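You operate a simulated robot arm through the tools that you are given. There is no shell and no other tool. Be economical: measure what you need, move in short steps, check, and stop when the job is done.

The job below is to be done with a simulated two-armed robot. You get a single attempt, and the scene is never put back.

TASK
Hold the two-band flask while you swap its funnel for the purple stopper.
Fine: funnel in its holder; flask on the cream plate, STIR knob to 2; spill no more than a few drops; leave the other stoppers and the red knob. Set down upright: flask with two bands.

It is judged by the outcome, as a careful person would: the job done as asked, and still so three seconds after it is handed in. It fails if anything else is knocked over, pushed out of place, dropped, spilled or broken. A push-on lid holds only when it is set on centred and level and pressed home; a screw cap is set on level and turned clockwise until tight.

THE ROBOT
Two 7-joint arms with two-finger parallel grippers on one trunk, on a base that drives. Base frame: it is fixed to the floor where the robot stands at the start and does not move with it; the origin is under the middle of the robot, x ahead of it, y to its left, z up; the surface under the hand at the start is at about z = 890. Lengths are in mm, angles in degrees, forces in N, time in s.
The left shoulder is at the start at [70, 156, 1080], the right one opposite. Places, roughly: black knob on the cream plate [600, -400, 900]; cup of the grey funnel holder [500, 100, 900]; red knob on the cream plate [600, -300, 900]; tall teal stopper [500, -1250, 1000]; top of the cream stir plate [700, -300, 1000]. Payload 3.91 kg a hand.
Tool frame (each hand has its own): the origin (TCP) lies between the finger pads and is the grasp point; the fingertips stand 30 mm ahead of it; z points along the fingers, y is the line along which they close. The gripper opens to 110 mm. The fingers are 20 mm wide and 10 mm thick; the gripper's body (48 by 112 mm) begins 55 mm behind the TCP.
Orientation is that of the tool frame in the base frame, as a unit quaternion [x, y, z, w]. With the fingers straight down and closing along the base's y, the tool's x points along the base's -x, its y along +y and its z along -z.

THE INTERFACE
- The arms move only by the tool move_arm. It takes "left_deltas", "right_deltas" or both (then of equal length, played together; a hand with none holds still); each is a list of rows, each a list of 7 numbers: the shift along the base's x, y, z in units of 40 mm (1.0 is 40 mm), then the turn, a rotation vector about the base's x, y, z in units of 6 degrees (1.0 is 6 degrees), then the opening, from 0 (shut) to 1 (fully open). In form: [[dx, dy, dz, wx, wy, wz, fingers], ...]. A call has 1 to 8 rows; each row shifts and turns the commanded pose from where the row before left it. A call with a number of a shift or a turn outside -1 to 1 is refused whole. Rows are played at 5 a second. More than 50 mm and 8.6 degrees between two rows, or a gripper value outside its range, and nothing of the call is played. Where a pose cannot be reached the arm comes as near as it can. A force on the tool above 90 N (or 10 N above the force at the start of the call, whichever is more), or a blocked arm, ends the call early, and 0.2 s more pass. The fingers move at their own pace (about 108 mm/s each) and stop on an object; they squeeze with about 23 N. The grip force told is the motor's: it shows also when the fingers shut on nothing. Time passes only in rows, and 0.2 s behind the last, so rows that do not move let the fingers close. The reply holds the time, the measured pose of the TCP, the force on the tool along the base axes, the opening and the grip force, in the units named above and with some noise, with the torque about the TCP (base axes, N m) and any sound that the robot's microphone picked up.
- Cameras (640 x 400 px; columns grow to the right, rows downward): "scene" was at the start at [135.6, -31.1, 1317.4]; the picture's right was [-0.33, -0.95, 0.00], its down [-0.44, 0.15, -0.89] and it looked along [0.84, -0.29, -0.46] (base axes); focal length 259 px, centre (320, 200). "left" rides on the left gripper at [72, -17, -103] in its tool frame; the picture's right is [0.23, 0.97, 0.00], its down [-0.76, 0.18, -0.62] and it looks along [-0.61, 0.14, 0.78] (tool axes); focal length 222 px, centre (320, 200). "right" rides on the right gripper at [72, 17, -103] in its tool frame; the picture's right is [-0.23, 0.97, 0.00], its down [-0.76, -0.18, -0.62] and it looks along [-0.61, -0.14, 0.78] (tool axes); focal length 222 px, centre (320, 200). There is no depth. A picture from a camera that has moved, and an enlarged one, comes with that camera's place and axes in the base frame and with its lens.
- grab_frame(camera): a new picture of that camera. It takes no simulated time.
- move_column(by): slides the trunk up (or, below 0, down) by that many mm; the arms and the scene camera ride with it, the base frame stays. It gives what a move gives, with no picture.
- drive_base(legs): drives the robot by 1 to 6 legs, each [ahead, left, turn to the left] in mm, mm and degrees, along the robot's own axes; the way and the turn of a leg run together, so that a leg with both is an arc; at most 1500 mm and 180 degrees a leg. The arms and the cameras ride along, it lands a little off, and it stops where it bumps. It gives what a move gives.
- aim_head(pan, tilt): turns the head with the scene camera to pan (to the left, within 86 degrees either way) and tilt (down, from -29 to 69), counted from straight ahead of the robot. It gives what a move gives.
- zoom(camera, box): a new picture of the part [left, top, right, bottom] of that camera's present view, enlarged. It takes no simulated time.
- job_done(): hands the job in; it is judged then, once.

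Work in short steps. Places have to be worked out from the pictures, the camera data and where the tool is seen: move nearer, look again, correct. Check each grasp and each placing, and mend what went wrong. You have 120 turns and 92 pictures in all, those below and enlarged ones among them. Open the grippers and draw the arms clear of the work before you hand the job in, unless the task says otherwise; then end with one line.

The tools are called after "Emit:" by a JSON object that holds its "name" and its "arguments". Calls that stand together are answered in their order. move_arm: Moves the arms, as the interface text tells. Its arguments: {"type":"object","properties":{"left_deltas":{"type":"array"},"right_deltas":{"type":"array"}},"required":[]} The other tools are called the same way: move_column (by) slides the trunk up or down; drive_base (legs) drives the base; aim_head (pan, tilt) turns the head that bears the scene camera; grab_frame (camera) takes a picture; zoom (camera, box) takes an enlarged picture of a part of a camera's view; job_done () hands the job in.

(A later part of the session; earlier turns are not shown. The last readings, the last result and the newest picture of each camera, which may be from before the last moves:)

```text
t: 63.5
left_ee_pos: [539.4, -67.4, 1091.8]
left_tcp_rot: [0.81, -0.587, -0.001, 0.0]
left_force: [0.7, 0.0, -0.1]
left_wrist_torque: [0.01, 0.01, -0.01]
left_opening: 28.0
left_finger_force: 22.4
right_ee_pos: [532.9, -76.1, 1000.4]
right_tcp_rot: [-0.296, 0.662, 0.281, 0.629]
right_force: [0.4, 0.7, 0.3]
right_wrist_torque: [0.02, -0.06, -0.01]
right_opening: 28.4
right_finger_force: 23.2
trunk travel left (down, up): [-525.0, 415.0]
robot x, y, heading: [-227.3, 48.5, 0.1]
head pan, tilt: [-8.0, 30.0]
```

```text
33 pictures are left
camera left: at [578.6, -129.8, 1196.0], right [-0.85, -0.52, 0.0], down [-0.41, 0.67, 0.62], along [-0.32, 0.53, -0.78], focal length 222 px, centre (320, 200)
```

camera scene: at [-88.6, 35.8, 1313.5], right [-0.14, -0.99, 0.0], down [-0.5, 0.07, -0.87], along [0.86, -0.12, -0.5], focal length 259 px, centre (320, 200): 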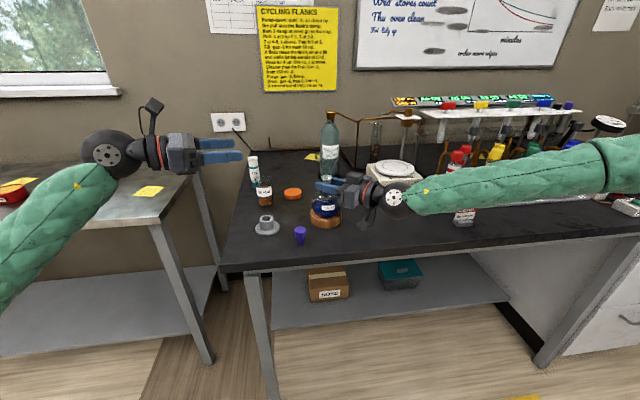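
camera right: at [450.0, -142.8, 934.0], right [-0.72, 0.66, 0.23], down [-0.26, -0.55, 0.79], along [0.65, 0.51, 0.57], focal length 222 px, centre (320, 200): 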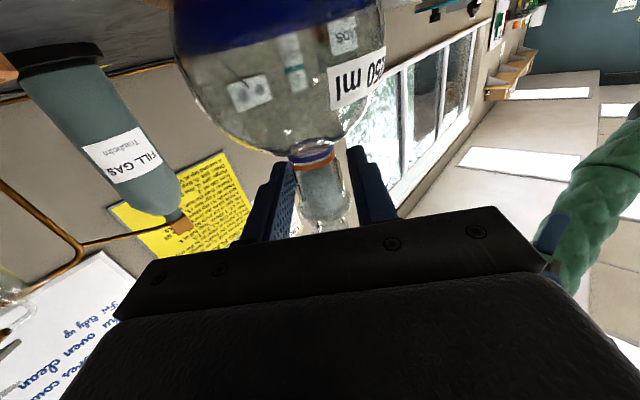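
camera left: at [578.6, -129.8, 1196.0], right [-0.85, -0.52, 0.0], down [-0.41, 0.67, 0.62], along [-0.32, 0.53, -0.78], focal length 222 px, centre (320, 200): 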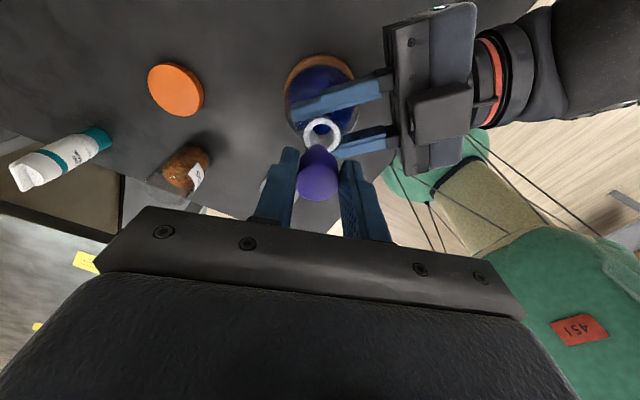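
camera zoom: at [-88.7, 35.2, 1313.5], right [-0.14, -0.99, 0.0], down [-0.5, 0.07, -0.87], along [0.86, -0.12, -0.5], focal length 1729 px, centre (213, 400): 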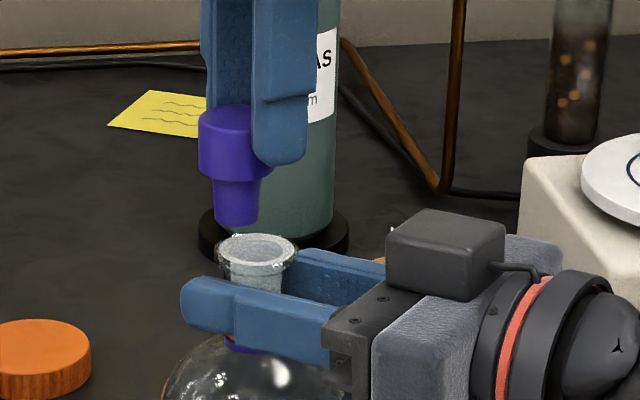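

The lip measures at [540,-69] while the stopper sits ~6–8 mm to its +y side. I shift -7 mm in y, lower a bit, and check centring and tilt closely.

Emit:
{"name": "move_arm", "arguments": {"left_deltas": [[0.02, -0.18, -0.1, 0, 0, 0, 0.0], [0, 0, -0.1, 0, 0, 0, 0.0], [0, 0, 0, 0, 0, 0, 0.0]]}}

Emit:
{"name": "zoom", "arguments": {"camera": "scene", "box": [312, 145, 352, 185]}}

Emit:
{"name": "zoom", "arguments": {"camera": "left", "box": [270, 100, 370, 220]}}

```text
t: 64.3
left_ee_pos: [540.4, -75.2, 1083.8]
left_tcp_rot: [0.81, -0.587, -0.002, 0.0]
left_force: [-0.4, -0.1, -0.4]
left_wrist_torque: [-0.04, 0.0, 0.01]
left_opening: 28.1
left_finger_force: 23.2
right_ee_pos: [533.6, -73.5, 999.8]
right_tcp_rot: [-0.296, 0.662, 0.281, 0.629]
right_force: [0.3, -0.1, 0.4]
right_wrist_torque: [-0.05, 0.03, 0.01]
right_opening: 28.5
right_finger_force: 22.9
trunk travel left (down, up): [-525.0, 415.0]
robot x, y, heading: [-225.2, 48.7, -0.0]
head pan, tilt: [-8.0, 30.0]
```

```text
10.00 times, centred on (332, 165) of scene
camera zoom: at [-88.6, 35.4, 1313.5], right [-0.14, -0.99, 0.0], down [-0.5, 0.07, -0.87], along [0.86, -0.12, -0.5], focal length 2593 px, centre (200, 550)
```

zoom: 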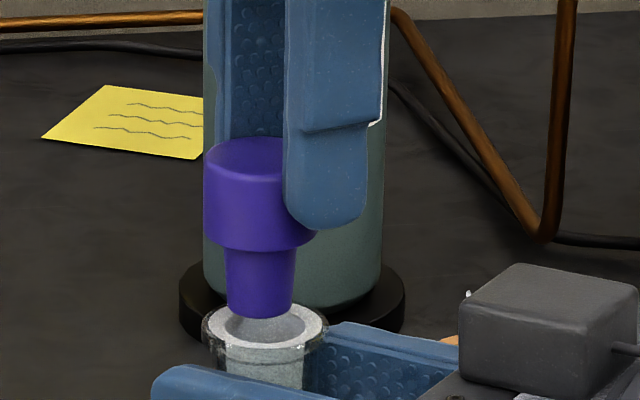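

```text
3.33 times, centred on (320, 160) of left
camera zoom: at [578.5, -136.2, 1187.5], right [-0.85, -0.52, 0.0], down [-0.41, 0.67, 0.62], along [-0.32, 0.53, -0.78], focal length 740 px, centre (320, 333)
```

zoom: 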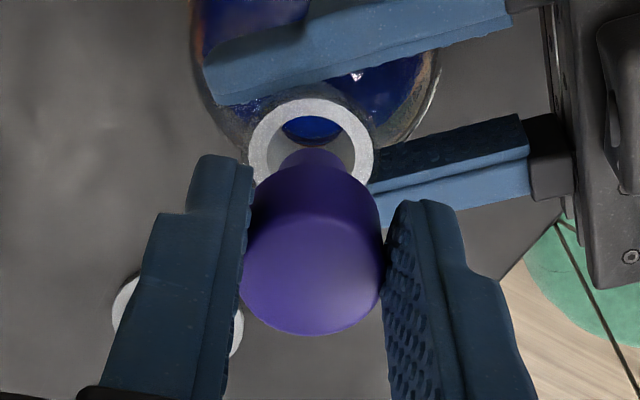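

Level, and centred within about 1 mm in both views; the plug is ~6 mm above the lip. Lower 12 mm slowly.

Emit:
{"name": "move_arm", "arguments": {"left_deltas": [[0, 0.01, -0.1, 0, 0, 0, 0.0], [0, 0, -0.1, 0, 0, 0, 0.0], [0, 0, -0.1, 0, 0, 0, 0.0], [0, 0, 0, 0, 0, 0, 0.0]]}}

Emit:
{"name": "zoom", "arguments": {"camera": "scene", "box": [312, 145, 352, 185]}}

```text
t: 65.3
left_ee_pos: [538.3, -73.8, 1072.0]
left_tcp_rot: [0.81, -0.587, 0.0, 0.0]
left_force: [4.3, -5.4, 1.4]
left_wrist_torque: [-0.31, -0.25, -0.04]
left_opening: 28.2
left_finger_force: 22.7
right_ee_pos: [532.3, -74.3, 1000.1]
right_tcp_rot: [-0.297, 0.661, 0.282, 0.629]
right_force: [-6.1, 6.1, -0.4]
right_wrist_torque: [-0.1, 0.04, 0.07]
right_opening: 28.3
right_finger_force: 23.2
trunk travel left (down, up): [-525.0, 415.0]
robot x, y, heading: [-227.4, 47.8, 0.2]
head pan, tilt: [-8.0, 30.0]
```

```text
10.00 times, centred on (332, 165) of scene
camera zoom: at [-88.7, 35.5, 1313.4], right [-0.14, -0.99, 0.0], down [-0.5, 0.07, -0.87], along [0.86, -0.12, -0.5], focal length 2593 px, centre (200, 550)
```

zoom: 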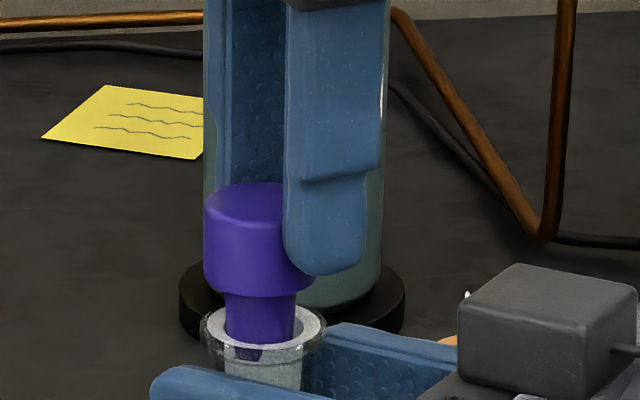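

The plug has entered, with a side force saying to shift (+x,-y) ~1.5 mm. I correct and continue down.

Emit:
{"name": "move_arm", "arguments": {"left_deltas": [[0.04, -0.04, 0, 0, 0, 0, 0.0], [0, 0, -0.1, 0, 0, 0, 0.0], [0, 0, 0, 0, 0, 0, 0.0]]}}

```text
t: 66.1
left_ee_pos: [542.3, -76.0, 1067.9]
left_tcp_rot: [0.81, -0.587, -0.001, 0.0]
left_force: [-0.3, -0.3, 0.3]
left_wrist_torque: [0.02, 0.0, -0.02]
left_opening: 28.0
left_finger_force: 23.3
right_ee_pos: [535.5, -74.5, 999.3]
right_tcp_rot: [-0.296, 0.662, 0.281, 0.629]
right_force: [0.3, 0.5, 0.5]
right_wrist_torque: [-0.01, -0.07, 0.0]
right_opening: 28.7
right_finger_force: 23.2
trunk travel left (down, up): [-525.0, 415.0]
robot x, y, heading: [-228.2, 46.9, 0.1]
head pan, tilt: [-8.0, 30.0]
```

Side forces are gone. Continue down in small steps toward the seat.

Emit:
{"name": "move_arm", "arguments": {"left_deltas": [[0, 0, -0.1, 0, 0, 0, 0.0], [0, 0, -0.1, 0, 0, 0, 0.0], [0, 0, 0, 0, 0, 0, 0.0]]}}

Emit:
{"name": "zoom", "arguments": {"camera": "scene", "box": [312, 145, 352, 185]}}

```text
t: 66.9
left_ee_pos: [540.0, -77.0, 1060.7]
left_tcp_rot: [0.81, -0.587, -0.001, 0.0]
left_force: [0.2, 0.9, -0.1]
left_wrist_torque: [0.01, 0.02, 0.0]
left_opening: 28.2
left_finger_force: 22.9
right_ee_pos: [532.9, -74.8, 999.9]
right_tcp_rot: [-0.296, 0.662, 0.281, 0.629]
right_force: [1.0, -0.9, 0.3]
right_wrist_torque: [-0.04, -0.06, -0.03]
right_opening: 28.5
right_finger_force: 23.4
trunk travel left (down, up): [-525.0, 415.0]
robot x, y, heading: [-228.0, 48.6, -0.1]
head pan, tilt: [-8.0, 30.0]
```

```text
10.00 times, centred on (332, 165) of scene
camera zoom: at [-88.6, 35.4, 1313.5], right [-0.14, -0.99, 0.0], down [-0.5, 0.07, -0.87], along [0.86, -0.12, -0.5], focal length 2593 px, centre (200, 550)
```

zoom: 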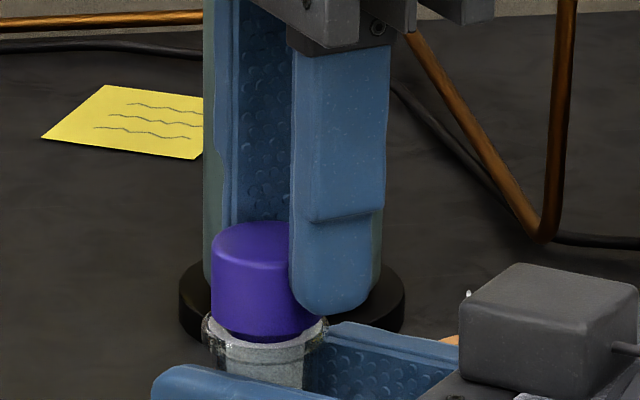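

Almost home. Press down a few mm more while watching the force.

Emit:
{"name": "move_arm", "arguments": {"left_deltas": [[0, 0, -0.1, 0, 0, 0, 0.0], [0, 0, -0.08, 0, 0, 0, 0.0], [0, 0, 0, 0, 0, 0, 0.0]]}}

```text
t: 67.7
left_ee_pos: [540.1, -74.7, 1052.6]
left_tcp_rot: [0.81, -0.586, 0.0, -0.001]
left_force: [2.7, 0.0, 22.3]
left_wrist_torque: [0.15, -0.06, -0.1]
left_opening: 28.1
left_finger_force: 22.7
right_ee_pos: [533.1, -75.2, 999.6]
right_tcp_rot: [-0.297, 0.661, 0.282, 0.629]
right_force: [2.7, -1.5, -7.9]
right_wrist_torque: [-0.01, -0.3, -0.01]
right_opening: 28.2
right_finger_force: 23.0
trunk travel left (down, up): [-525.0, 415.0]
robot x, y, heading: [-224.1, 50.3, 0.1]
head pan, tilt: [-8.0, 30.0]
```

Contact at 22 N. Press a little more.

Emit:
{"name": "move_arm", "arguments": {"left_deltas": [[0, 0, -0.1, 0, 0, 0, 0.0], [0, 0, -0.06, 0, 0, 0, 0.0], [0, 0, 0, 0, 0, 0, 0.0]]}}

Emit:
{"name": "zoom", "arguments": {"camera": "scene", "box": [312, 145, 352, 185]}}

```text
t: 68.5
left_ee_pos: [540.4, -76.0, 1047.7]
left_tcp_rot: [0.809, -0.587, 0.002, 0.0]
left_force: [-1.1, -0.6, 38.0]
left_wrist_torque: [0.33, -0.11, 0.03]
left_opening: 27.9
left_finger_force: 23.3
right_ee_pos: [533.5, -74.7, 1000.6]
right_tcp_rot: [-0.297, 0.662, 0.282, 0.628]
right_force: [8.7, -0.2, -17.8]
right_wrist_torque: [-0.16, -0.08, -0.08]
right_opening: 28.3
right_finger_force: 22.7
trunk travel left (down, up): [-525.0, 415.0]
robot x, y, heading: [-228.3, 49.6, 0.0]
head pan, tilt: [-8.0, 30.0]
```

```text
10.00 times, centred on (332, 165) of scene
camera zoom: at [-89.6, 35.7, 1313.7], right [-0.14, -0.99, 0.0], down [-0.5, 0.07, -0.87], along [0.86, -0.12, -0.5], focal length 2593 px, centre (200, 550)
```

zoom: 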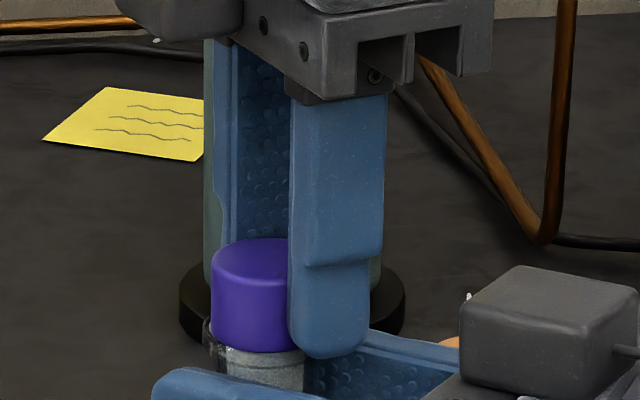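

The stopper appears seated on the lip while the fingers slid a bit. I'll release, rise, close the fingers and press on top, to be sure it is home.

Emit:
{"name": "move_arm", "arguments": {"left_deltas": [[0, 0, 0.05, 0, 0, 0, 0.33], [0, 0, 0.05, 0, 0, 0, 0.36], [0, 0, 0.5, 0, 0, 0, 0.36], [0, 0, 0.8, 0, 0, 0, 0.36], [0.01, 0.12, 0.3, 0, 0, 0, 0.0], [0, 0, 0, 0, 0, 0, 0.0], [0, 0, 0, 0, 0, 0, 0.0]]}}

Emit:
{"name": "zoom", "arguments": {"camera": "scene", "box": [302, 125, 366, 185]}}

Emit:
{"name": "zoom", "arguments": {"camera": "left", "box": [270, 100, 370, 220]}}

```text
t: 70.1
left_ee_pos: [538.5, -71.3, 1114.0]
left_tcp_rot: [0.81, -0.587, 0.0, 0.0]
left_force: [0.6, -0.2, 0.0]
left_wrist_torque: [0.02, 0.02, 0.0]
left_opening: 0.0
left_finger_force: 23.2
right_ee_pos: [532.2, -74.2, 1001.5]
right_tcp_rot: [-0.295, 0.661, 0.281, 0.63]
right_force: [0.1, 1.1, 6.4]
right_wrist_torque: [0.15, -0.09, 0.03]
right_opening: 28.1
right_finger_force: 23.0
trunk travel left (down, up): [-525.0, 415.0]
robot x, y, heading: [-227.3, 50.5, 0.1]
head pan, tilt: [-8.0, 30.0]
```

```text
6.67 times, centred on (334, 155) of scene
camera zoom: at [-89.1, 35.7, 1313.6], right [-0.14, -0.99, 0.0], down [-0.5, 0.07, -0.87], along [0.86, -0.12, -0.5], focal length 1729 px, centre (227, 500)
```

zoom: 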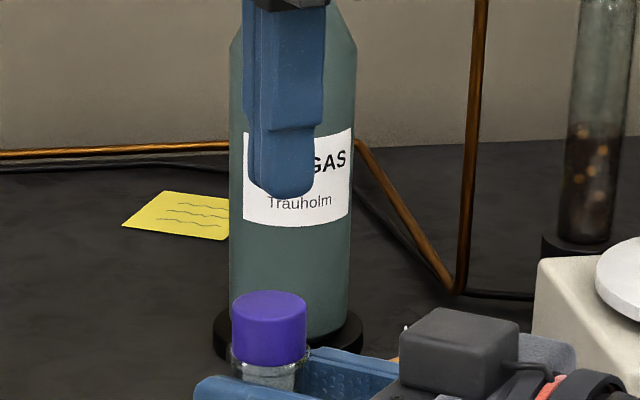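

```text
3.33 times, centred on (320, 160) of left
camera zoom: at [578.3, -133.4, 1217.9], right [-0.85, -0.52, 0.0], down [-0.41, 0.67, 0.62], along [-0.32, 0.53, -0.78], focal length 740 px, centre (320, 333)
```

zoom: 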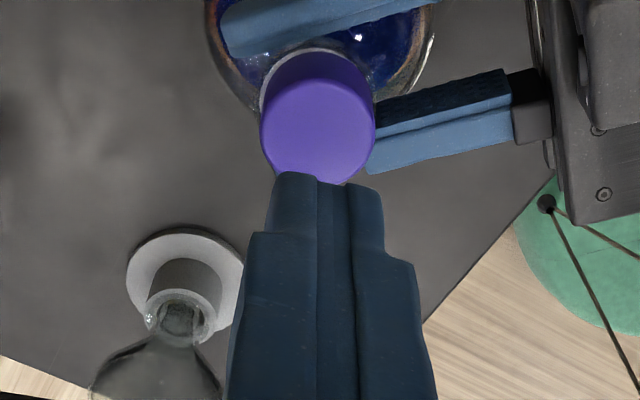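

Stopper sits level; axis [540,-70]. Press from above with closed fingers.

Emit:
{"name": "move_arm", "arguments": {"left_deltas": [[0.04, 0.04, -0.5, 0, 0, 0, 0.0], [0, 0, -0.35, 0, 0, 0, 0.0], [0, 0, -0.12, 0, 0, 0, 0.0], [0, 0, -0.12, 0, 0, 0, 0.0], [0, 0, 0, 0, 0, 0, 0.0]]}}

```text
t: 71.3
left_ee_pos: [540.9, -69.8, 1071.1]
left_tcp_rot: [0.809, -0.588, 0.0, -0.001]
left_force: [0.8, 0.2, 0.8]
left_wrist_torque: [0.0, 0.0, 0.01]
left_opening: 0.0
left_finger_force: 22.7
right_ee_pos: [531.9, -73.8, 1000.0]
right_tcp_rot: [-0.296, 0.661, 0.281, 0.63]
right_force: [1.6, 1.2, 10.0]
right_wrist_torque: [0.17, -0.14, 0.0]
right_opening: 28.3
right_finger_force: 22.7
trunk travel left (down, up): [-525.0, 415.0]
robot x, y, heading: [-228.6, 48.7, 0.0]
head pan, tilt: [-8.0, 30.0]
```

No contact yet; go on down gently.

Emit:
{"name": "move_arm", "arguments": {"left_deltas": [[0, 0, -0.1, 0, 0, 0, 0.0], [0, 0, -0.1, 0, 0, 0, 0.0], [0, 0, -0.1, 0, 0, 0, 0.0], [0, 0, 0, 0, 0, 0, 0.0]]}}

```text
t: 72.3
left_ee_pos: [539.7, -69.4, 1068.5]
left_tcp_rot: [0.81, -0.587, 0.005, -0.001]
left_force: [-1.1, 3.8, 89.5]
left_wrist_torque: [0.24, 0.05, -0.01]
left_opening: 0.0
left_finger_force: 22.9
right_ee_pos: [530.8, -74.5, 1001.1]
right_tcp_rot: [-0.297, 0.661, 0.281, 0.629]
right_force: [14.5, -7.5, -17.3]
right_wrist_torque: [-0.27, -0.01, -0.15]
right_opening: 28.5
right_finger_force: 23.3
trunk travel left (down, up): [-525.0, 415.0]
robot x, y, heading: [-226.5, 51.5, 0.2]
head pan, tilt: [-8.0, 30.0]
```

Pressed home with ~90 N. Lift the left hand off and move it clear to the left.

Emit:
{"name": "move_arm", "arguments": {"left_deltas": [[0, 0, 0.8, 0, 0, 0, 0.0], [0, 0, 1, 0, 0, 0, 0.0], [0, 0.5, 1, 0, 0, 0, 0.1], [-0.3, 1, 0.5, 0, 0, 0, 0.2], [-0.5, 1, 0, 0, 0, 0, 0.2], [-0.5, 1, 0, 0, 0, 0, 0.2], [-0.5, 1, 0, 0, 0, 0, 0.2], [0, 0.5, 0, 0, 0, 0, 0.2]]}}

Emit:
{"name": "zoom", "arguments": {"camera": "scene", "box": [290, 150, 386, 230]}}

```text
t: 74.1
left_ee_pos: [469.5, 131.2, 1192.1]
left_tcp_rot: [0.809, -0.588, 0.001, -0.001]
left_force: [0.3, -0.5, -0.5]
left_wrist_torque: [-0.03, 0.0, -0.02]
left_opening: 22.0
left_finger_force: 0.1
right_ee_pos: [532.8, -73.2, 1000.1]
right_tcp_rot: [-0.297, 0.661, 0.281, 0.629]
right_force: [0.4, 3.1, 14.6]
right_wrist_torque: [0.23, -0.13, 0.01]
right_opening: 28.5
right_finger_force: 22.8
trunk travel left (down, up): [-525.0, 415.0]
robot x, y, heading: [-228.4, 50.4, 0.1]
head pan, tilt: [-8.0, 30.0]
```

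```text
5.00 times, centred on (338, 190) of scene
camera zoom: at [-89.7, 36.2, 1313.7], right [-0.14, -0.99, 0.0], down [-0.49, 0.07, -0.87], along [0.86, -0.12, -0.5], focal length 1297 px, centre (230, 250)
```

zoom: 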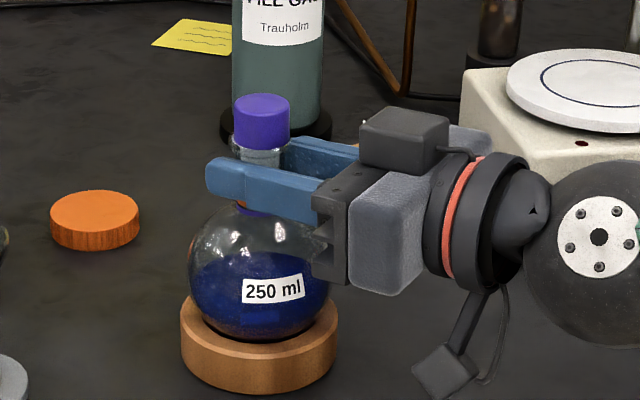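

Stopper fully seated, level. Lift the flask straight up ~110 mm with the right hand and inspect its base.

Emit:
{"name": "move_arm", "arguments": {"right_deltas": [[0, 0, 0.3, 0, 0, 0, 0.0], [0, 0, 0.5, 0, 0, 0, 0.0], [0, 0, 0.6, 0, 0, 0, 0.0], [0, 0, 0.6, 0, 0, 0, 0.0], [0, 0, 0.7, 0, 0, 0, 0.0], [0, 0, 0, 0, 0, 0, 0.0]]}}

Emit:
{"name": "zoom", "arguments": {"camera": "scene", "box": [280, 130, 440, 230]}}

```text
t: 75.5
left_ee_pos: [470.6, 129.6, 1189.7]
left_tcp_rot: [0.809, -0.587, -0.001, 0.0]
left_force: [0.0, -0.4, -0.5]
left_wrist_torque: [0.0, 0.02, 0.0]
left_opening: 22.1
left_finger_force: 0.1
right_ee_pos: [534.7, -73.5, 1107.9]
right_tcp_rot: [-0.296, 0.661, 0.281, 0.629]
right_force: [0.3, -0.4, -2.4]
right_wrist_torque: [0.0, 0.02, -0.03]
right_opening: 28.4
right_finger_force: 23.0
trunk travel left (down, up): [-525.0, 415.0]
robot x, y, heading: [-225.4, 47.5, 0.3]
head pan, tilt: [-8.0, 30.0]
```

```text
4.00 times, centred on (360, 180) of scene
camera zoom: at [-88.1, 35.4, 1313.4], right [-0.14, -0.99, 0.0], down [-0.5, 0.07, -0.87], along [0.86, -0.12, -0.5], focal length 1037 px, centre (160, 280)
```

zoom: 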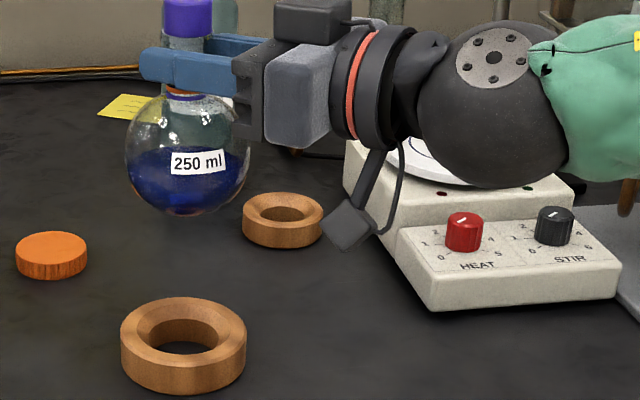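

Check the base shape closely.

Emit:
{"name": "zoom", "arguments": {"camera": "scene", "box": [306, 150, 346, 190]}}

Emit:
{"name": "grab_frame", "arguments": {"camera": "right"}}

```text
10.00 times, centred on (326, 170) of scene
camera zoom: at [-88.1, 35.4, 1313.4], right [-0.14, -0.99, 0.0], down [-0.5, 0.07, -0.87], along [0.86, -0.12, -0.5], focal length 2593 px, centre (260, 500)
```

zoom: 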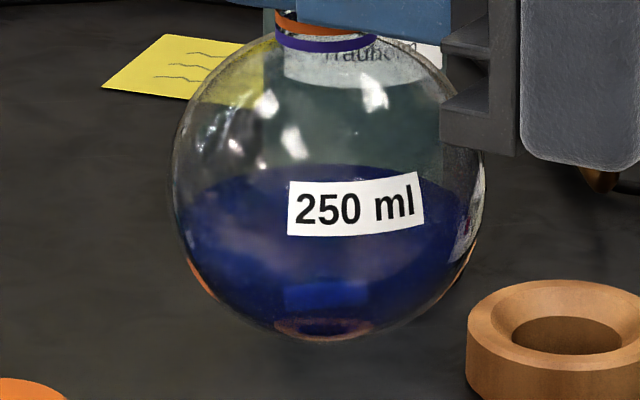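

```text
22 pictures are left
camera right: at [451.2, -143.3, 1042.8], right [-0.72, 0.66, 0.23], down [-0.26, -0.55, 0.79], along [0.65, 0.51, 0.57], focal length 222 px, centre (320, 200)
```

right: 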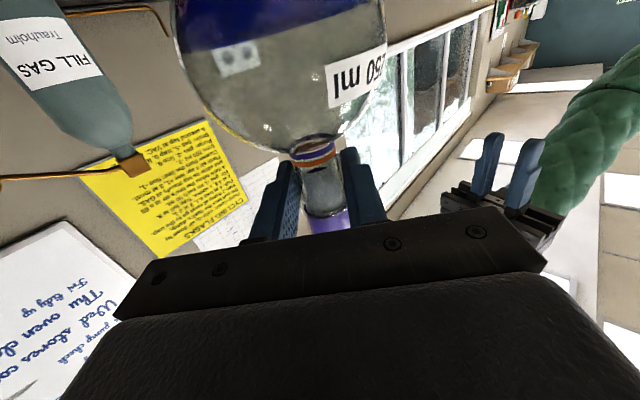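

The base has a small flat, so it can stand on the plate. The right arm must approach the plate from the front to avoid the red station, so I yaw the hand to point straight ahead while holding the flask; I also look at the knobs.

Emit:
{"name": "move_arm", "arguments": {"right_deltas": [[0, 0, 0, 0, 0, -1, 0.0], [0, 0, 0, 0, 0, -1, 0.0], [0, 0, 0, 0, 0, -1, 0.0], [0, 0, 0, 0, 0, -1, 0.0], [0, 0, 0, 0, 0, -1, 0.0], [0, 0, 0, 0, 0, -1, 0.0], [0, 0, 0, 0, 0, -1, 0.0], [0, 0, 0, 0, 0, -1, 0.0]]}}

Emit:
{"name": "zoom", "arguments": {"camera": "scene", "box": [350, 150, 450, 215]}}

```text
t: 77.3
left_ee_pos: [471.1, 131.3, 1190.2]
left_tcp_rot: [0.81, -0.587, 0.0, 0.0]
left_force: [-0.4, 0.0, -0.4]
left_wrist_torque: [-0.03, -0.01, -0.04]
left_opening: 22.2
left_finger_force: 0.0
right_ee_pos: [533.1, -73.6, 1107.4]
right_tcp_rot: [0.0, 0.725, -0.001, 0.689]
right_force: [-1.1, -0.7, -1.7]
right_wrist_torque: [0.0, 0.02, -0.02]
right_opening: 28.3
right_finger_force: 22.8
trunk travel left (down, up): [-525.0, 415.0]
robot x, y, heading: [-228.1, 50.1, 0.4]
head pan, tilt: [-8.0, 30.0]
```

```text
6.15 times, centred on (400, 182) of scene
camera zoom: at [-88.3, 36.4, 1313.4], right [-0.14, -0.99, 0.0], down [-0.5, 0.07, -0.87], along [0.86, -0.12, -0.5], focal length 1596 px, centre (-172, 308)
```

zoom: 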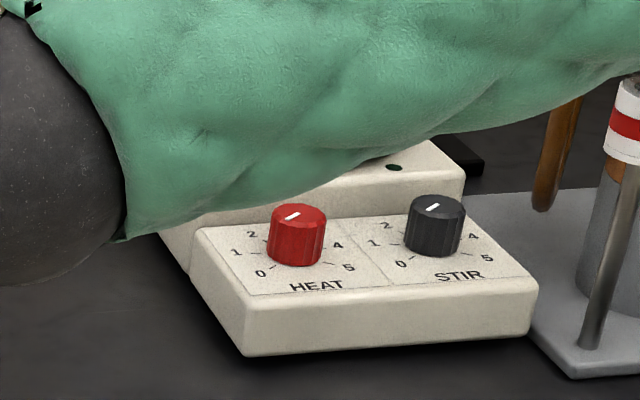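

Both knobs point at 0; labels are ~50° apart, so STIR needs ~100° clockwise. Before driving I check where the right forearm lies.

Emit:
{"name": "grab_frame", "arguments": {"camera": "scene"}}

```text
20 pictures are left
camera scene: at [-88.3, 36.4, 1313.4], right [-0.14, -0.99, 0.0], down [-0.5, 0.07, -0.87], along [0.86, -0.12, -0.5], focal length 259 px, centre (320, 200)
```

scene: 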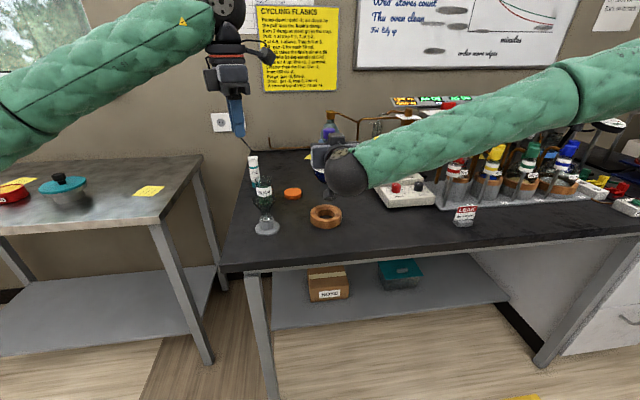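

Forearm is high (elbow ~z 1270) and on the robot side, so shifting right and then forward is clear of the station. Drive right 268 mm first.

Emit:
{"name": "drive_base", "arguments": {"legs": [[0, -268, 0]]}}

Emit:
{"name": "aim_head", "arguments": {"pan": -8, "tilt": 34}}

Emit:
{"name": "grab_frame", "arguments": {"camera": "scene"}}

```text
t: 79.2
left_ee_pos: [471.8, -141.6, 1190.6]
left_tcp_rot: [0.81, -0.587, -0.001, -0.001]
left_force: [-0.5, -0.5, -0.1]
left_wrist_torque: [0.04, 0.02, -0.04]
left_opening: 22.1
left_finger_force: 0.1
right_ee_pos: [534.3, -347.1, 1108.0]
right_tcp_rot: [-0.001, 0.725, 0.001, 0.689]
right_force: [-0.5, 0.0, -1.8]
right_wrist_torque: [0.01, 0.01, 0.0]
right_opening: 28.6
right_finger_force: 22.8
trunk travel left (down, up): [-525.0, 415.0]
robot x, y, heading: [-229.6, -221.9, 0.3]
head pan, tilt: [-8.0, 30.0]
```

```text
t: 79.8
left_ee_pos: [470.9, -141.3, 1190.7]
left_tcp_rot: [0.809, -0.588, 0.0, 0.0]
left_force: [-0.2, -0.1, 0.9]
left_wrist_torque: [-0.02, 0.04, 0.0]
left_opening: 21.9
left_finger_force: 0.0
right_ee_pos: [534.0, -346.1, 1108.3]
right_tcp_rot: [-0.001, 0.725, 0.0, 0.689]
right_force: [0.1, -0.6, -1.8]
right_wrist_torque: [0.0, 0.01, 0.0]
right_opening: 28.1
right_finger_force: 23.2
trunk travel left (down, up): [-525.0, 415.0]
robot x, y, heading: [-224.4, -220.2, 0.4]
head pan, tilt: [-8.0, 34.0]
```

```text
19 pictures are left
camera scene: at [-89.9, -235.1, 1307.2], right [-0.14, -0.99, 0.0], down [-0.55, 0.08, -0.83], along [0.82, -0.11, -0.56], focal length 259 px, centre (320, 200)
```

scene: 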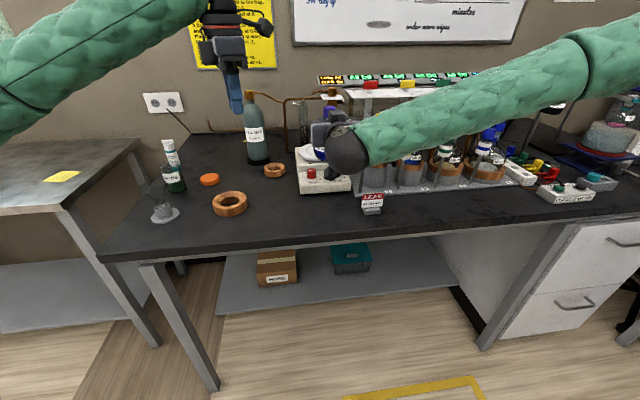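

The wrist hides the plate from the head camera, so I'll use the left hand as an observer: pitch it horizontal (camera on top, looking to the right) while shifting it left.

Emit:
{"name": "move_arm", "arguments": {"left_deltas": [[-0.1, 0.4, 0, -0.95, -0.31, 0, 0.2], [-0.1, 0.4, 0, -0.95, -0.31, 0, 0.2], [-0.1, 0.4, 0, -0.95, -0.31, 0, 0.2], [-0.1, 0.4, 0, -0.95, -0.31, 0, 0.2], [-0.1, 0.4, 0, -0.95, -0.31, 0, 0.2], [-0.1, 0.4, 0, -0.95, -0.31, 0, 0.2], [-0.1, 0.4, 0, -0.95, -0.31, 0, 0.2], [-0.1, 0.4, 0, -0.95, -0.31, 0, 0.2]]}}

Emit:
{"name": "move_arm", "arguments": {"left_deltas": [[0, 0, 0, -0.95, -0.31, 0, 0.2], [0, 0, 0, -0.95, -0.31, 0, 0.2], [0, 0, 0, -0.95, -0.31, 0, 0.2], [0, 0, 0, -0.95, -0.31, 0, 0.2]]}}

Emit:
{"name": "drive_base", "arguments": {"legs": [[100, 0, 0]]}}

Emit:
{"name": "grab_frame", "arguments": {"camera": "left"}}

```text
t: 81.6
left_ee_pos: [440.1, -13.2, 1191.3]
left_tcp_rot: [0.739, -0.536, 0.33, 0.24]
left_force: [0.5, -0.3, 0.2]
left_wrist_torque: [-0.01, 0.0, -0.01]
left_opening: 21.9
left_finger_force: 0.1
right_ee_pos: [533.2, -346.1, 1109.7]
right_tcp_rot: [-0.001, 0.725, -0.001, 0.689]
right_force: [-0.2, -0.3, -1.8]
right_wrist_torque: [0.01, 0.03, -0.03]
right_opening: 28.4
right_finger_force: 23.0
trunk travel left (down, up): [-525.0, 415.0]
robot x, y, heading: [-228.2, -221.4, 0.2]
head pan, tilt: [-8.0, 34.0]
```

```text
t: 82.6
left_ee_pos: [440.3, -12.9, 1190.5]
left_tcp_rot: [0.655, -0.474, 0.476, 0.345]
left_force: [-0.2, 0.2, -0.5]
left_wrist_torque: [0.02, -0.01, -0.01]
left_opening: 22.0
left_finger_force: 0.0
right_ee_pos: [534.7, -346.0, 1108.2]
right_tcp_rot: [-0.001, 0.725, 0.0, 0.689]
right_force: [0.4, -0.6, -2.3]
right_wrist_torque: [0.0, 0.04, 0.0]
right_opening: 28.3
right_finger_force: 22.7
trunk travel left (down, up): [-525.0, 415.0]
robot x, y, heading: [-227.2, -224.9, -0.1]
head pan, tilt: [-8.0, 34.0]
```

```text
t: 83.8
left_ee_pos: [539.4, -12.1, 1188.9]
left_tcp_rot: [0.656, -0.475, 0.474, 0.345]
left_force: [0.5, -0.1, 0.2]
left_wrist_torque: [0.01, 0.01, -0.04]
left_opening: 22.1
left_finger_force: 0.0
right_ee_pos: [633.9, -345.9, 1107.2]
right_tcp_rot: [-0.002, 0.726, 0.001, 0.688]
right_force: [0.5, -0.1, -2.2]
right_wrist_torque: [-0.02, -0.03, 0.04]
right_opening: 28.3
right_finger_force: 22.8
trunk travel left (down, up): [-525.0, 415.0]
robot x, y, heading: [-128.6, -223.3, 0.0]
head pan, tilt: [-8.0, 34.0]
```

```text
18 pictures are left
camera left: at [532.6, 65.9, 1290.5], right [-0.9, -0.37, 0.22], down [-0.43, 0.73, -0.53], along [0.04, -0.57, -0.82], focal length 222 px, centre (320, 200)
```

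left: 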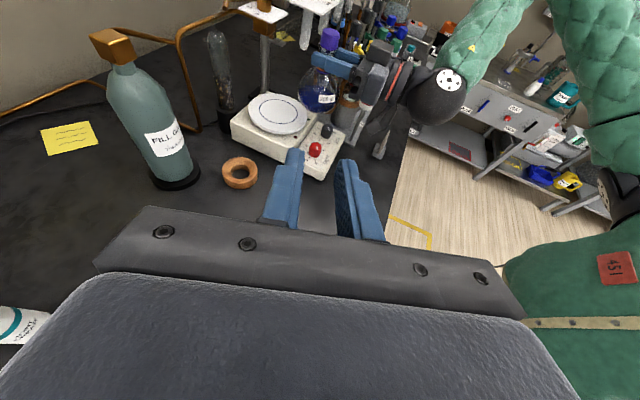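

Good view: the disc centre looks near [728,-340], z≈953. A zoom will sharpen that.

Emit:
{"name": "zoom", "arguments": {"camera": "left", "box": [220, 20, 380, 190]}}

```text
2.35 times, centred on (300, 105) of left
camera zoom: at [532.6, 65.9, 1290.5], right [-0.9, -0.37, 0.22], down [-0.43, 0.73, -0.53], along [0.04, -0.57, -0.82], focal length 523 px, centre (367, 424)
```

zoom: 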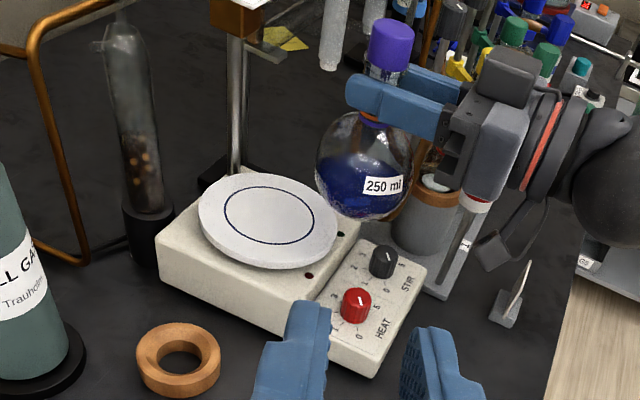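

Disc centre about [730,-346], diameter ~150 mm, top z≈953; nearest hanging tubes are ~165 mm away. Drive forward 86 mm to put the flask over the disc.

Emit:
{"name": "drive_base", "arguments": {"legs": [[86, 0, 0]]}}

Emit:
{"name": "zoom", "arguments": {"camera": "left", "box": [220, 20, 420, 190]}}

```text
t: 84.9
left_ee_pos: [625.6, -13.7, 1189.8]
left_tcp_rot: [0.656, -0.474, 0.475, 0.345]
left_force: [0.2, -0.7, -0.5]
left_wrist_torque: [-0.03, 0.01, -0.05]
left_opening: 21.9
left_finger_force: 0.0
right_ee_pos: [719.5, -345.4, 1107.0]
right_tcp_rot: [-0.002, 0.725, 0.001, 0.689]
right_force: [1.0, 0.3, -1.5]
right_wrist_torque: [0.02, 0.03, -0.02]
right_opening: 28.3
right_finger_force: 22.6
trunk travel left (down, up): [-525.0, 415.0]
robot x, y, heading: [-43.1, -223.2, -0.0]
head pan, tilt: [-8.0, 34.0]
```

```text
2.35 times, centred on (320, 105) of left
camera zoom: at [618.9, 65.8, 1290.2], right [-0.9, -0.37, 0.22], down [-0.43, 0.73, -0.53], along [0.04, -0.57, -0.82], focal length 523 px, centre (320, 424)
```

zoom: 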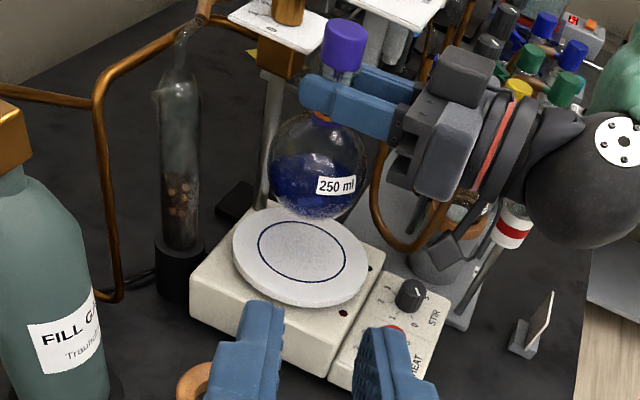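

Flask is over the disc within ~5 mm. Lower in stages until contact.

Emit:
{"name": "move_arm", "arguments": {"right_deltas": [[0.1, 0, -0.4, 0, 0, 0, 0.0], [0, 0, -0.4, 0, 0, 0, 0.0], [0, 0, -0.2, 0, 0, 0, 0.0], [0, 0, 0, 0, 0, 0, 0.0]]}}

Emit:
{"name": "zoom", "arguments": {"camera": "left", "box": [220, 20, 420, 190]}}

```text
t: 85.9
left_ee_pos: [624.1, -12.6, 1189.2]
left_tcp_rot: [0.655, -0.475, 0.474, 0.345]
left_force: [0.4, 0.8, 0.2]
left_wrist_torque: [0.01, 0.01, 0.0]
left_opening: 22.0
left_finger_force: 0.0
right_ee_pos: [724.0, -346.1, 1068.4]
right_tcp_rot: [-0.002, 0.725, 0.001, 0.689]
right_force: [-0.8, -0.6, -1.9]
right_wrist_torque: [0.03, 0.02, 0.03]
right_opening: 28.3
right_finger_force: 22.4
trunk travel left (down, up): [-525.0, 415.0]
robot x, y, heading: [-45.7, -218.0, -0.1]
head pan, tilt: [-8.0, 34.0]
```

```text
2.35 times, centred on (320, 105) of left
camera zoom: at [617.0, 65.8, 1291.2], right [-0.9, -0.37, 0.22], down [-0.43, 0.73, -0.53], along [0.04, -0.57, -0.82], focal length 523 px, centre (320, 424)
```

zoom: 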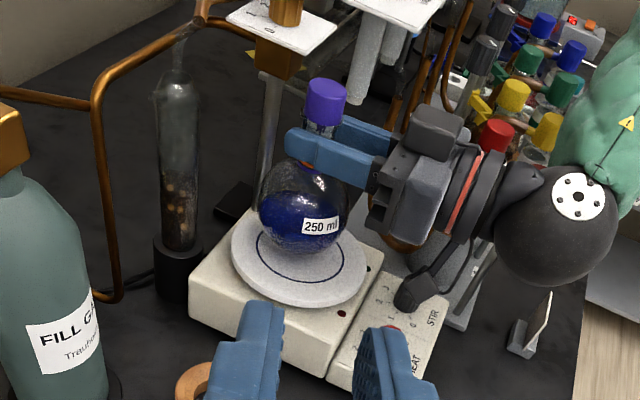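

Centred on the disc. Lower slowly to contact.

Emit:
{"name": "move_arm", "arguments": {"right_deltas": [[0, 0, -0.12, 0, 0, 0, 0.0], [0, 0, -0.06, 0, 0, 0, 0.0], [0, 0, -0.05, 0, 0, 0, 0.0], [0, 0, 0, 0, 0, 0, 0.0]]}}

```text
t: 86.9
left_ee_pos: [625.0, -12.4, 1191.3]
left_tcp_rot: [0.655, -0.475, 0.475, 0.345]
left_force: [0.4, 0.7, 0.4]
left_wrist_torque: [0.02, 0.01, -0.01]
left_opening: 22.1
left_finger_force: 0.0
right_ee_pos: [722.3, -345.3, 1060.6]
right_tcp_rot: [-0.001, 0.724, 0.001, 0.69]
right_force: [2.3, -1.6, 16.8]
right_wrist_torque: [-0.06, -0.49, -0.01]
right_opening: 28.3
right_finger_force: 22.7
trunk travel left (down, up): [-525.0, 415.0]
robot x, y, heading: [-41.2, -225.9, -0.1]
head pan, tilt: [-8.0, 34.0]
```

Contact (~17 N). Ease off about 1.5 mm and open the fingers gradually, then view.

Emit:
{"name": "move_arm", "arguments": {"right_deltas": [[0, 0, 0.04, 0, 0, 0, 0.0], [0, 0, 0, 0, 0, 0, 0.27], [0, 0, 0, 0, 0, 0, 0.3], [0, 0, 0, 0, 0, 0, 0.35], [0, 0, 0, 0, 0, 0, 0.45]]}}

Emit:
{"name": "zoom", "arguments": {"camera": "left", "box": [240, 40, 380, 160]}}

```text
t: 88.1
left_ee_pos: [625.6, -12.7, 1190.6]
left_tcp_rot: [0.656, -0.475, 0.475, 0.345]
left_force: [0.3, 0.1, -0.2]
left_wrist_torque: [-0.02, 0.03, -0.03]
left_opening: 21.7
left_finger_force: 0.1
right_ee_pos: [722.0, -345.1, 1060.6]
right_tcp_rot: [-0.001, 0.725, 0.0, 0.689]
right_force: [0.4, -0.1, -0.8]
right_wrist_torque: [0.01, -0.01, 0.04]
right_opening: 49.3
right_finger_force: 0.0
trunk travel left (down, up): [-525.0, 415.0]
robot x, y, heading: [-41.5, -221.2, 0.3]
head pan, tilt: [-8.0, 34.0]
```

```text
3.33 times, centred on (310, 100) of left
camera zoom: at [616.9, 65.9, 1291.3], right [-0.9, -0.37, 0.22], down [-0.43, 0.73, -0.53], along [0.04, -0.57, -0.82], focal length 740 px, centre (353, 533)
```

zoom: 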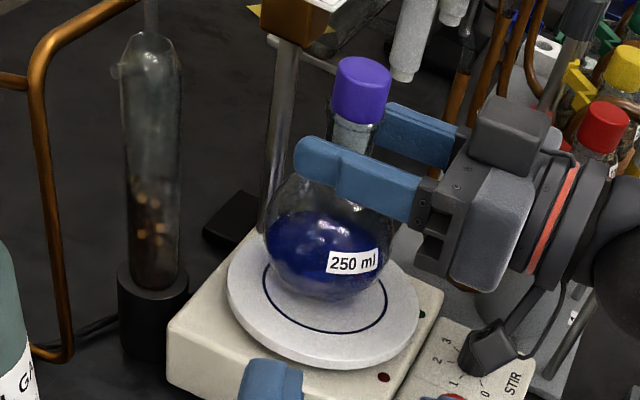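

Flask stands upright on its own. Open a bit more and withdraw straight back by driving the base back 140 mm.

Emit:
{"name": "move_arm", "arguments": {"right_deltas": [[0, 0, 0, 0, 0, 0, 0.55], [0, 0, 0, 0, 0, 0, 0.6]]}}

Emit:
{"name": "drive_base", "arguments": {"legs": [[-140, 0, 0]]}}

Emit:
{"name": "grab_frame", "arguments": {"camera": "left"}}

```text
t: 88.7
left_ee_pos: [624.3, -13.3, 1190.2]
left_tcp_rot: [0.655, -0.475, 0.475, 0.346]
left_force: [-0.4, -1.2, -0.6]
left_wrist_torque: [0.02, 0.0, -0.01]
left_opening: 21.9
left_finger_force: 0.1
right_ee_pos: [722.6, -345.1, 1059.9]
right_tcp_rot: [-0.002, 0.725, 0.001, 0.689]
right_force: [0.2, 0.0, 0.2]
right_wrist_torque: [0.01, 0.0, 0.0]
right_opening: 66.1
right_finger_force: 0.1
trunk travel left (down, up): [-525.0, 415.0]
robot x, y, heading: [-42.1, -222.7, 0.1]
head pan, tilt: [-8.0, 34.0]
```

```text
t: 90.0
left_ee_pos: [481.8, -12.2, 1192.2]
left_tcp_rot: [0.656, -0.475, 0.476, 0.344]
left_force: [-0.8, -0.8, 0.4]
left_wrist_torque: [0.02, -0.02, 0.06]
left_opening: 22.3
left_finger_force: 0.0
right_ee_pos: [581.0, -344.6, 1063.1]
right_tcp_rot: [-0.002, 0.724, 0.001, 0.69]
right_force: [-0.1, -0.9, 0.9]
right_wrist_torque: [0.0, 0.04, -0.01]
right_opening: 66.0
right_finger_force: 0.2
trunk travel left (down, up): [-525.0, 415.0]
robot x, y, heading: [-183.3, -220.8, -0.0]
head pan, tilt: [-8.0, 34.0]
```

```text
13 pictures are left
camera left: at [473.8, 66.7, 1292.5], right [-0.9, -0.37, 0.22], down [-0.43, 0.73, -0.53], along [0.04, -0.57, -0.82], focal length 222 px, centre (320, 200)
```

left: 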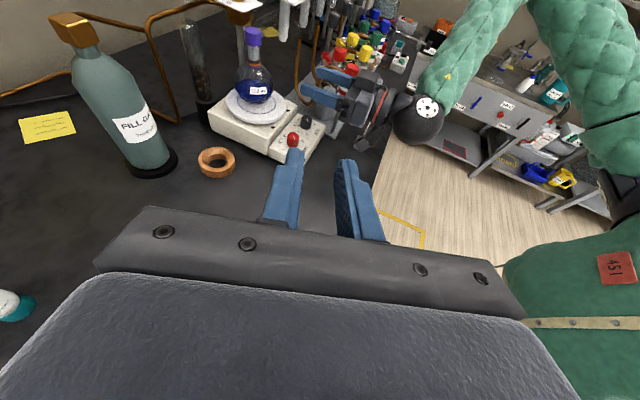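

Flask stands steadily. Now I locate the STIR knob and the neighbouring red-capped station precisely before bringing the right hand over.

Emit:
{"name": "zoom", "arguments": {"camera": "left", "box": [240, 20, 390, 160]}}

```text
2.86 times, centred on (315, 90) of left
camera zoom: at [473.8, 66.7, 1292.5], right [-0.9, -0.37, 0.22], down [-0.43, 0.73, -0.53], along [0.04, -0.57, -0.82], focal length 635 px, centre (334, 514)
```

zoom: 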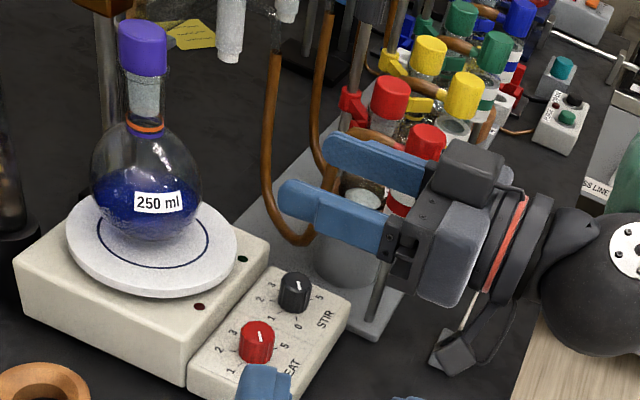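

Knob is about [620,-397], top z≈932; the front red cap is near [554,-449], up to z≈1070, so the hand must keep its camera turned away from it: I'll turn with hand yaw 0→-50°, twice. First pitch the right hand down above the knob.

Emit:
{"name": "move_arm", "arguments": {"right_deltas": [[0, -0.05, 0.3, 0, 1, 0, 0.5], [0, -0.05, 0.3, 0, 1, 0, 0.5], [0, -0.05, 0.3, 0, 1, 0, 0.5], [0, -0.05, 0.3, 0, 1, 0, 0.5], [0, -0.1, 0.2, 0, 1, 0, 0.5], [0.1, -0.1, 0, 0, 1, 0, 0.5], [0.1, -0.1, 0, 0, 1, 0, 0.5], [0.1, -0.1, 0, 0, 1, 0, 0.5]]}}

Emit:
{"name": "move_arm", "arguments": {"right_deltas": [[0.1, -0.1, 0, 0, 1, 0, 0.5], [0.1, -0.1, 0, 0, 1, 0, 0.5], [0.1, -0.1, 0, 0, 1, 0, 0.5], [0.1, -0.1, 0, 0, 1, 0, 0.5], [0.1, -0.1, 0, 0, 1, 0, 0.5], [0.1, -0.1, 0, 0, 1, 0, 0.5], [0.1, -0.1, 0, 0, 0.5, 0, 0.5], [0, 0, 0, 0, 0, 0, 0.5]]}}

Emit:
{"name": "grab_frame", "arguments": {"camera": "right"}}

```text
t: 91.8
left_ee_pos: [483.8, -12.4, 1189.9]
left_tcp_rot: [0.656, -0.474, 0.476, 0.344]
left_force: [1.0, 0.4, 0.5]
left_wrist_torque: [0.0, 0.02, -0.02]
left_opening: 22.2
left_finger_force: 0.1
right_ee_pos: [593.6, -369.3, 1116.4]
right_tcp_rot: [-0.002, 0.943, 0.002, 0.334]
right_force: [0.2, 0.5, -0.5]
right_wrist_torque: [-0.01, -0.04, 0.01]
right_opening: 55.1
right_finger_force: 0.2
trunk travel left (down, up): [-525.0, 415.0]
robot x, y, heading: [-181.8, -221.7, 0.2]
head pan, tilt: [-8.0, 34.0]
```

```text
t: 93.6
left_ee_pos: [482.7, -11.9, 1189.6]
left_tcp_rot: [0.656, -0.474, 0.475, 0.345]
left_force: [-0.4, -0.2, 0.8]
left_wrist_torque: [0.01, 0.03, -0.02]
left_opening: 22.2
left_finger_force: 0.0
right_ee_pos: [620.7, -396.4, 1116.3]
right_tcp_rot: [-0.001, 1.0, 0.002, 0.0]
right_force: [-0.3, 0.0, 0.5]
right_wrist_torque: [0.01, -0.01, -0.05]
right_opening: 54.9
right_finger_force: 0.1
trunk travel left (down, up): [-525.0, 415.0]
robot x, y, heading: [-183.7, -219.0, 0.1]
head pan, tilt: [-8.0, 34.0]
```

```text
11 pictures are left
camera right: at [548.6, -380.7, 1221.3], right [0.23, 0.97, 0.0], down [0.76, -0.18, 0.62], along [0.61, -0.14, -0.78], focal length 222 px, centre (320, 200)
```

right: 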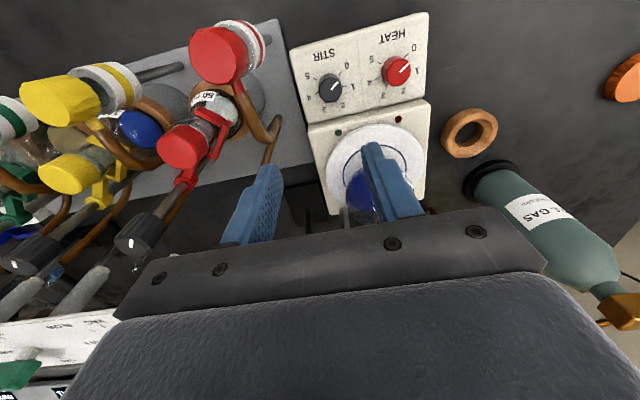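

From above: knob at about [611.5,-381], cap at [550,-442] — 12 mm clearance for the body when turning. Move over the knob, lower partway and look.

Emit:
{"name": "move_arm", "arguments": {"right_deltas": [[-0.23, 0.36, -0.5, 0, 0, 0, 0.5], [0, 0, -0.8, 0, 0, 0, 0.5], [0, 0, -0.9, 0, 0, 0, 0.5], [0, 0, -0.7, 0, 0, 0, 0.5], [0, 0, 0, 0, 0, 0, 0.5]]}}

Emit:
{"name": "zoom", "arguments": {"camera": "right", "box": [220, 60, 420, 220]}}

```text
t: 94.8
left_ee_pos: [483.4, -12.0, 1189.6]
left_tcp_rot: [0.655, -0.475, 0.474, 0.345]
left_force: [-0.3, 0.1, -0.4]
left_wrist_torque: [-0.01, 0.01, -0.02]
left_opening: 21.7
left_finger_force: 0.0
right_ee_pos: [610.8, -382.9, 998.9]
right_tcp_rot: [-0.001, 1.0, 0.002, 0.001]
right_force: [0.9, 0.0, -0.4]
right_wrist_torque: [0.0, 0.03, -0.03]
right_opening: 55.0
right_finger_force: 0.0
trunk travel left (down, up): [-525.0, 415.0]
robot x, y, heading: [-185.0, -222.1, 0.2]
head pan, tilt: [-8.0, 34.0]
```

```text
2.50 times, centred on (320, 140) of right
camera zoom: at [538.8, -366.8, 1104.0], right [0.23, 0.97, 0.0], down [0.76, -0.18, 0.62], along [0.61, -0.14, -0.78], focal length 555 px, centre (320, 350)
```

zoom: 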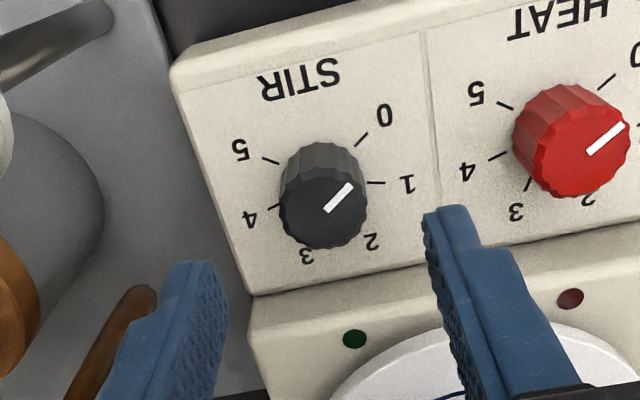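

Knob is right under the hand (y -383, x≈612–615), pointing at 0. Lower to TCP z≈957 and check finger depth.

Emit:
{"name": "move_arm", "arguments": {"right_deltas": [[0.05, 0, -0.5, 0, 0, 0, 0.5], [0, 0, -0.5, 0, 0, 0, 0.45], [0, 0, 0, 0, 0, 0, 0.4]]}}

Emit:
{"name": "zoom", "arguments": {"camera": "right", "box": [220, 80, 420, 240]}}

```text
t: 95.6
left_ee_pos: [482.8, -11.7, 1190.1]
left_tcp_rot: [0.655, -0.475, 0.475, 0.345]
left_force: [0.2, -1.0, -0.2]
left_wrist_torque: [-0.01, -0.01, 0.0]
left_opening: 21.9
left_finger_force: 0.0
right_ee_pos: [612.5, -383.9, 960.2]
right_tcp_rot: [-0.001, 1.0, 0.001, 0.002]
right_force: [0.5, -0.6, 0.3]
right_wrist_torque: [-0.02, 0.0, 0.02]
right_opening: 44.0
right_finger_force: 0.1
trunk travel left (down, up): [-525.0, 415.0]
robot x, y, heading: [-183.2, -221.7, -0.1]
head pan, tilt: [-8.0, 34.0]
```

```text
2.50 times, centred on (320, 160) of right
camera zoom: at [540.8, -367.6, 1064.1], right [0.23, 0.97, 0.0], down [0.76, -0.18, 0.62], along [0.61, -0.14, -0.78], focal length 555 px, centre (320, 300)
```

zoom: 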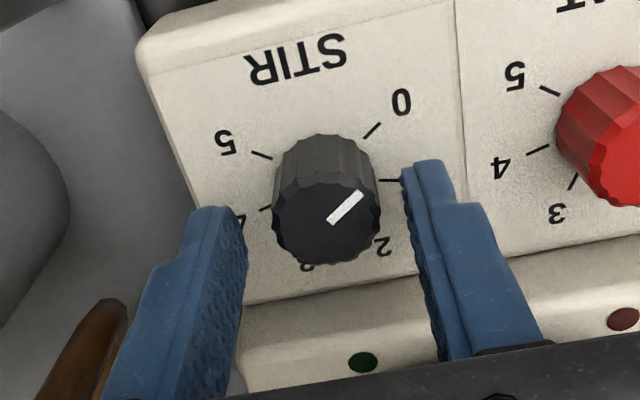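

Shift +1.8 mm in y, lower 6 mm, and close on the knob.

Emit:
{"name": "move_arm", "arguments": {"right_deltas": [[0, 0.045, -0.08, 0, 0, 0, 0.4], [0, 0, -0.07, 0, 0, 0, 0.4], [0, 0, 0, 0, 0, 0, 0.28], [0, 0, 0, 0, 0, 0, 0.0], [0, 0, 0, 0, 0, 0, 0.0]]}}

```text
t: 96.8
left_ee_pos: [483.2, -13.1, 1189.8]
left_tcp_rot: [0.656, -0.474, 0.476, 0.344]
left_force: [0.6, 0.0, 0.1]
left_wrist_torque: [0.01, 0.01, -0.01]
left_opening: 22.0
left_finger_force: 0.1
right_ee_pos: [613.2, -382.4, 954.1]
right_tcp_rot: [-0.001, 1.0, 0.002, 0.0]
right_force: [-0.6, -2.2, -0.4]
right_wrist_torque: [-0.58, 0.16, 0.01]
right_opening: 27.1
right_finger_force: 44.9
trunk travel left (down, up): [-525.0, 415.0]
robot x, y, heading: [-182.6, -219.4, 0.0]
head pan, tilt: [-8.0, 34.0]
```

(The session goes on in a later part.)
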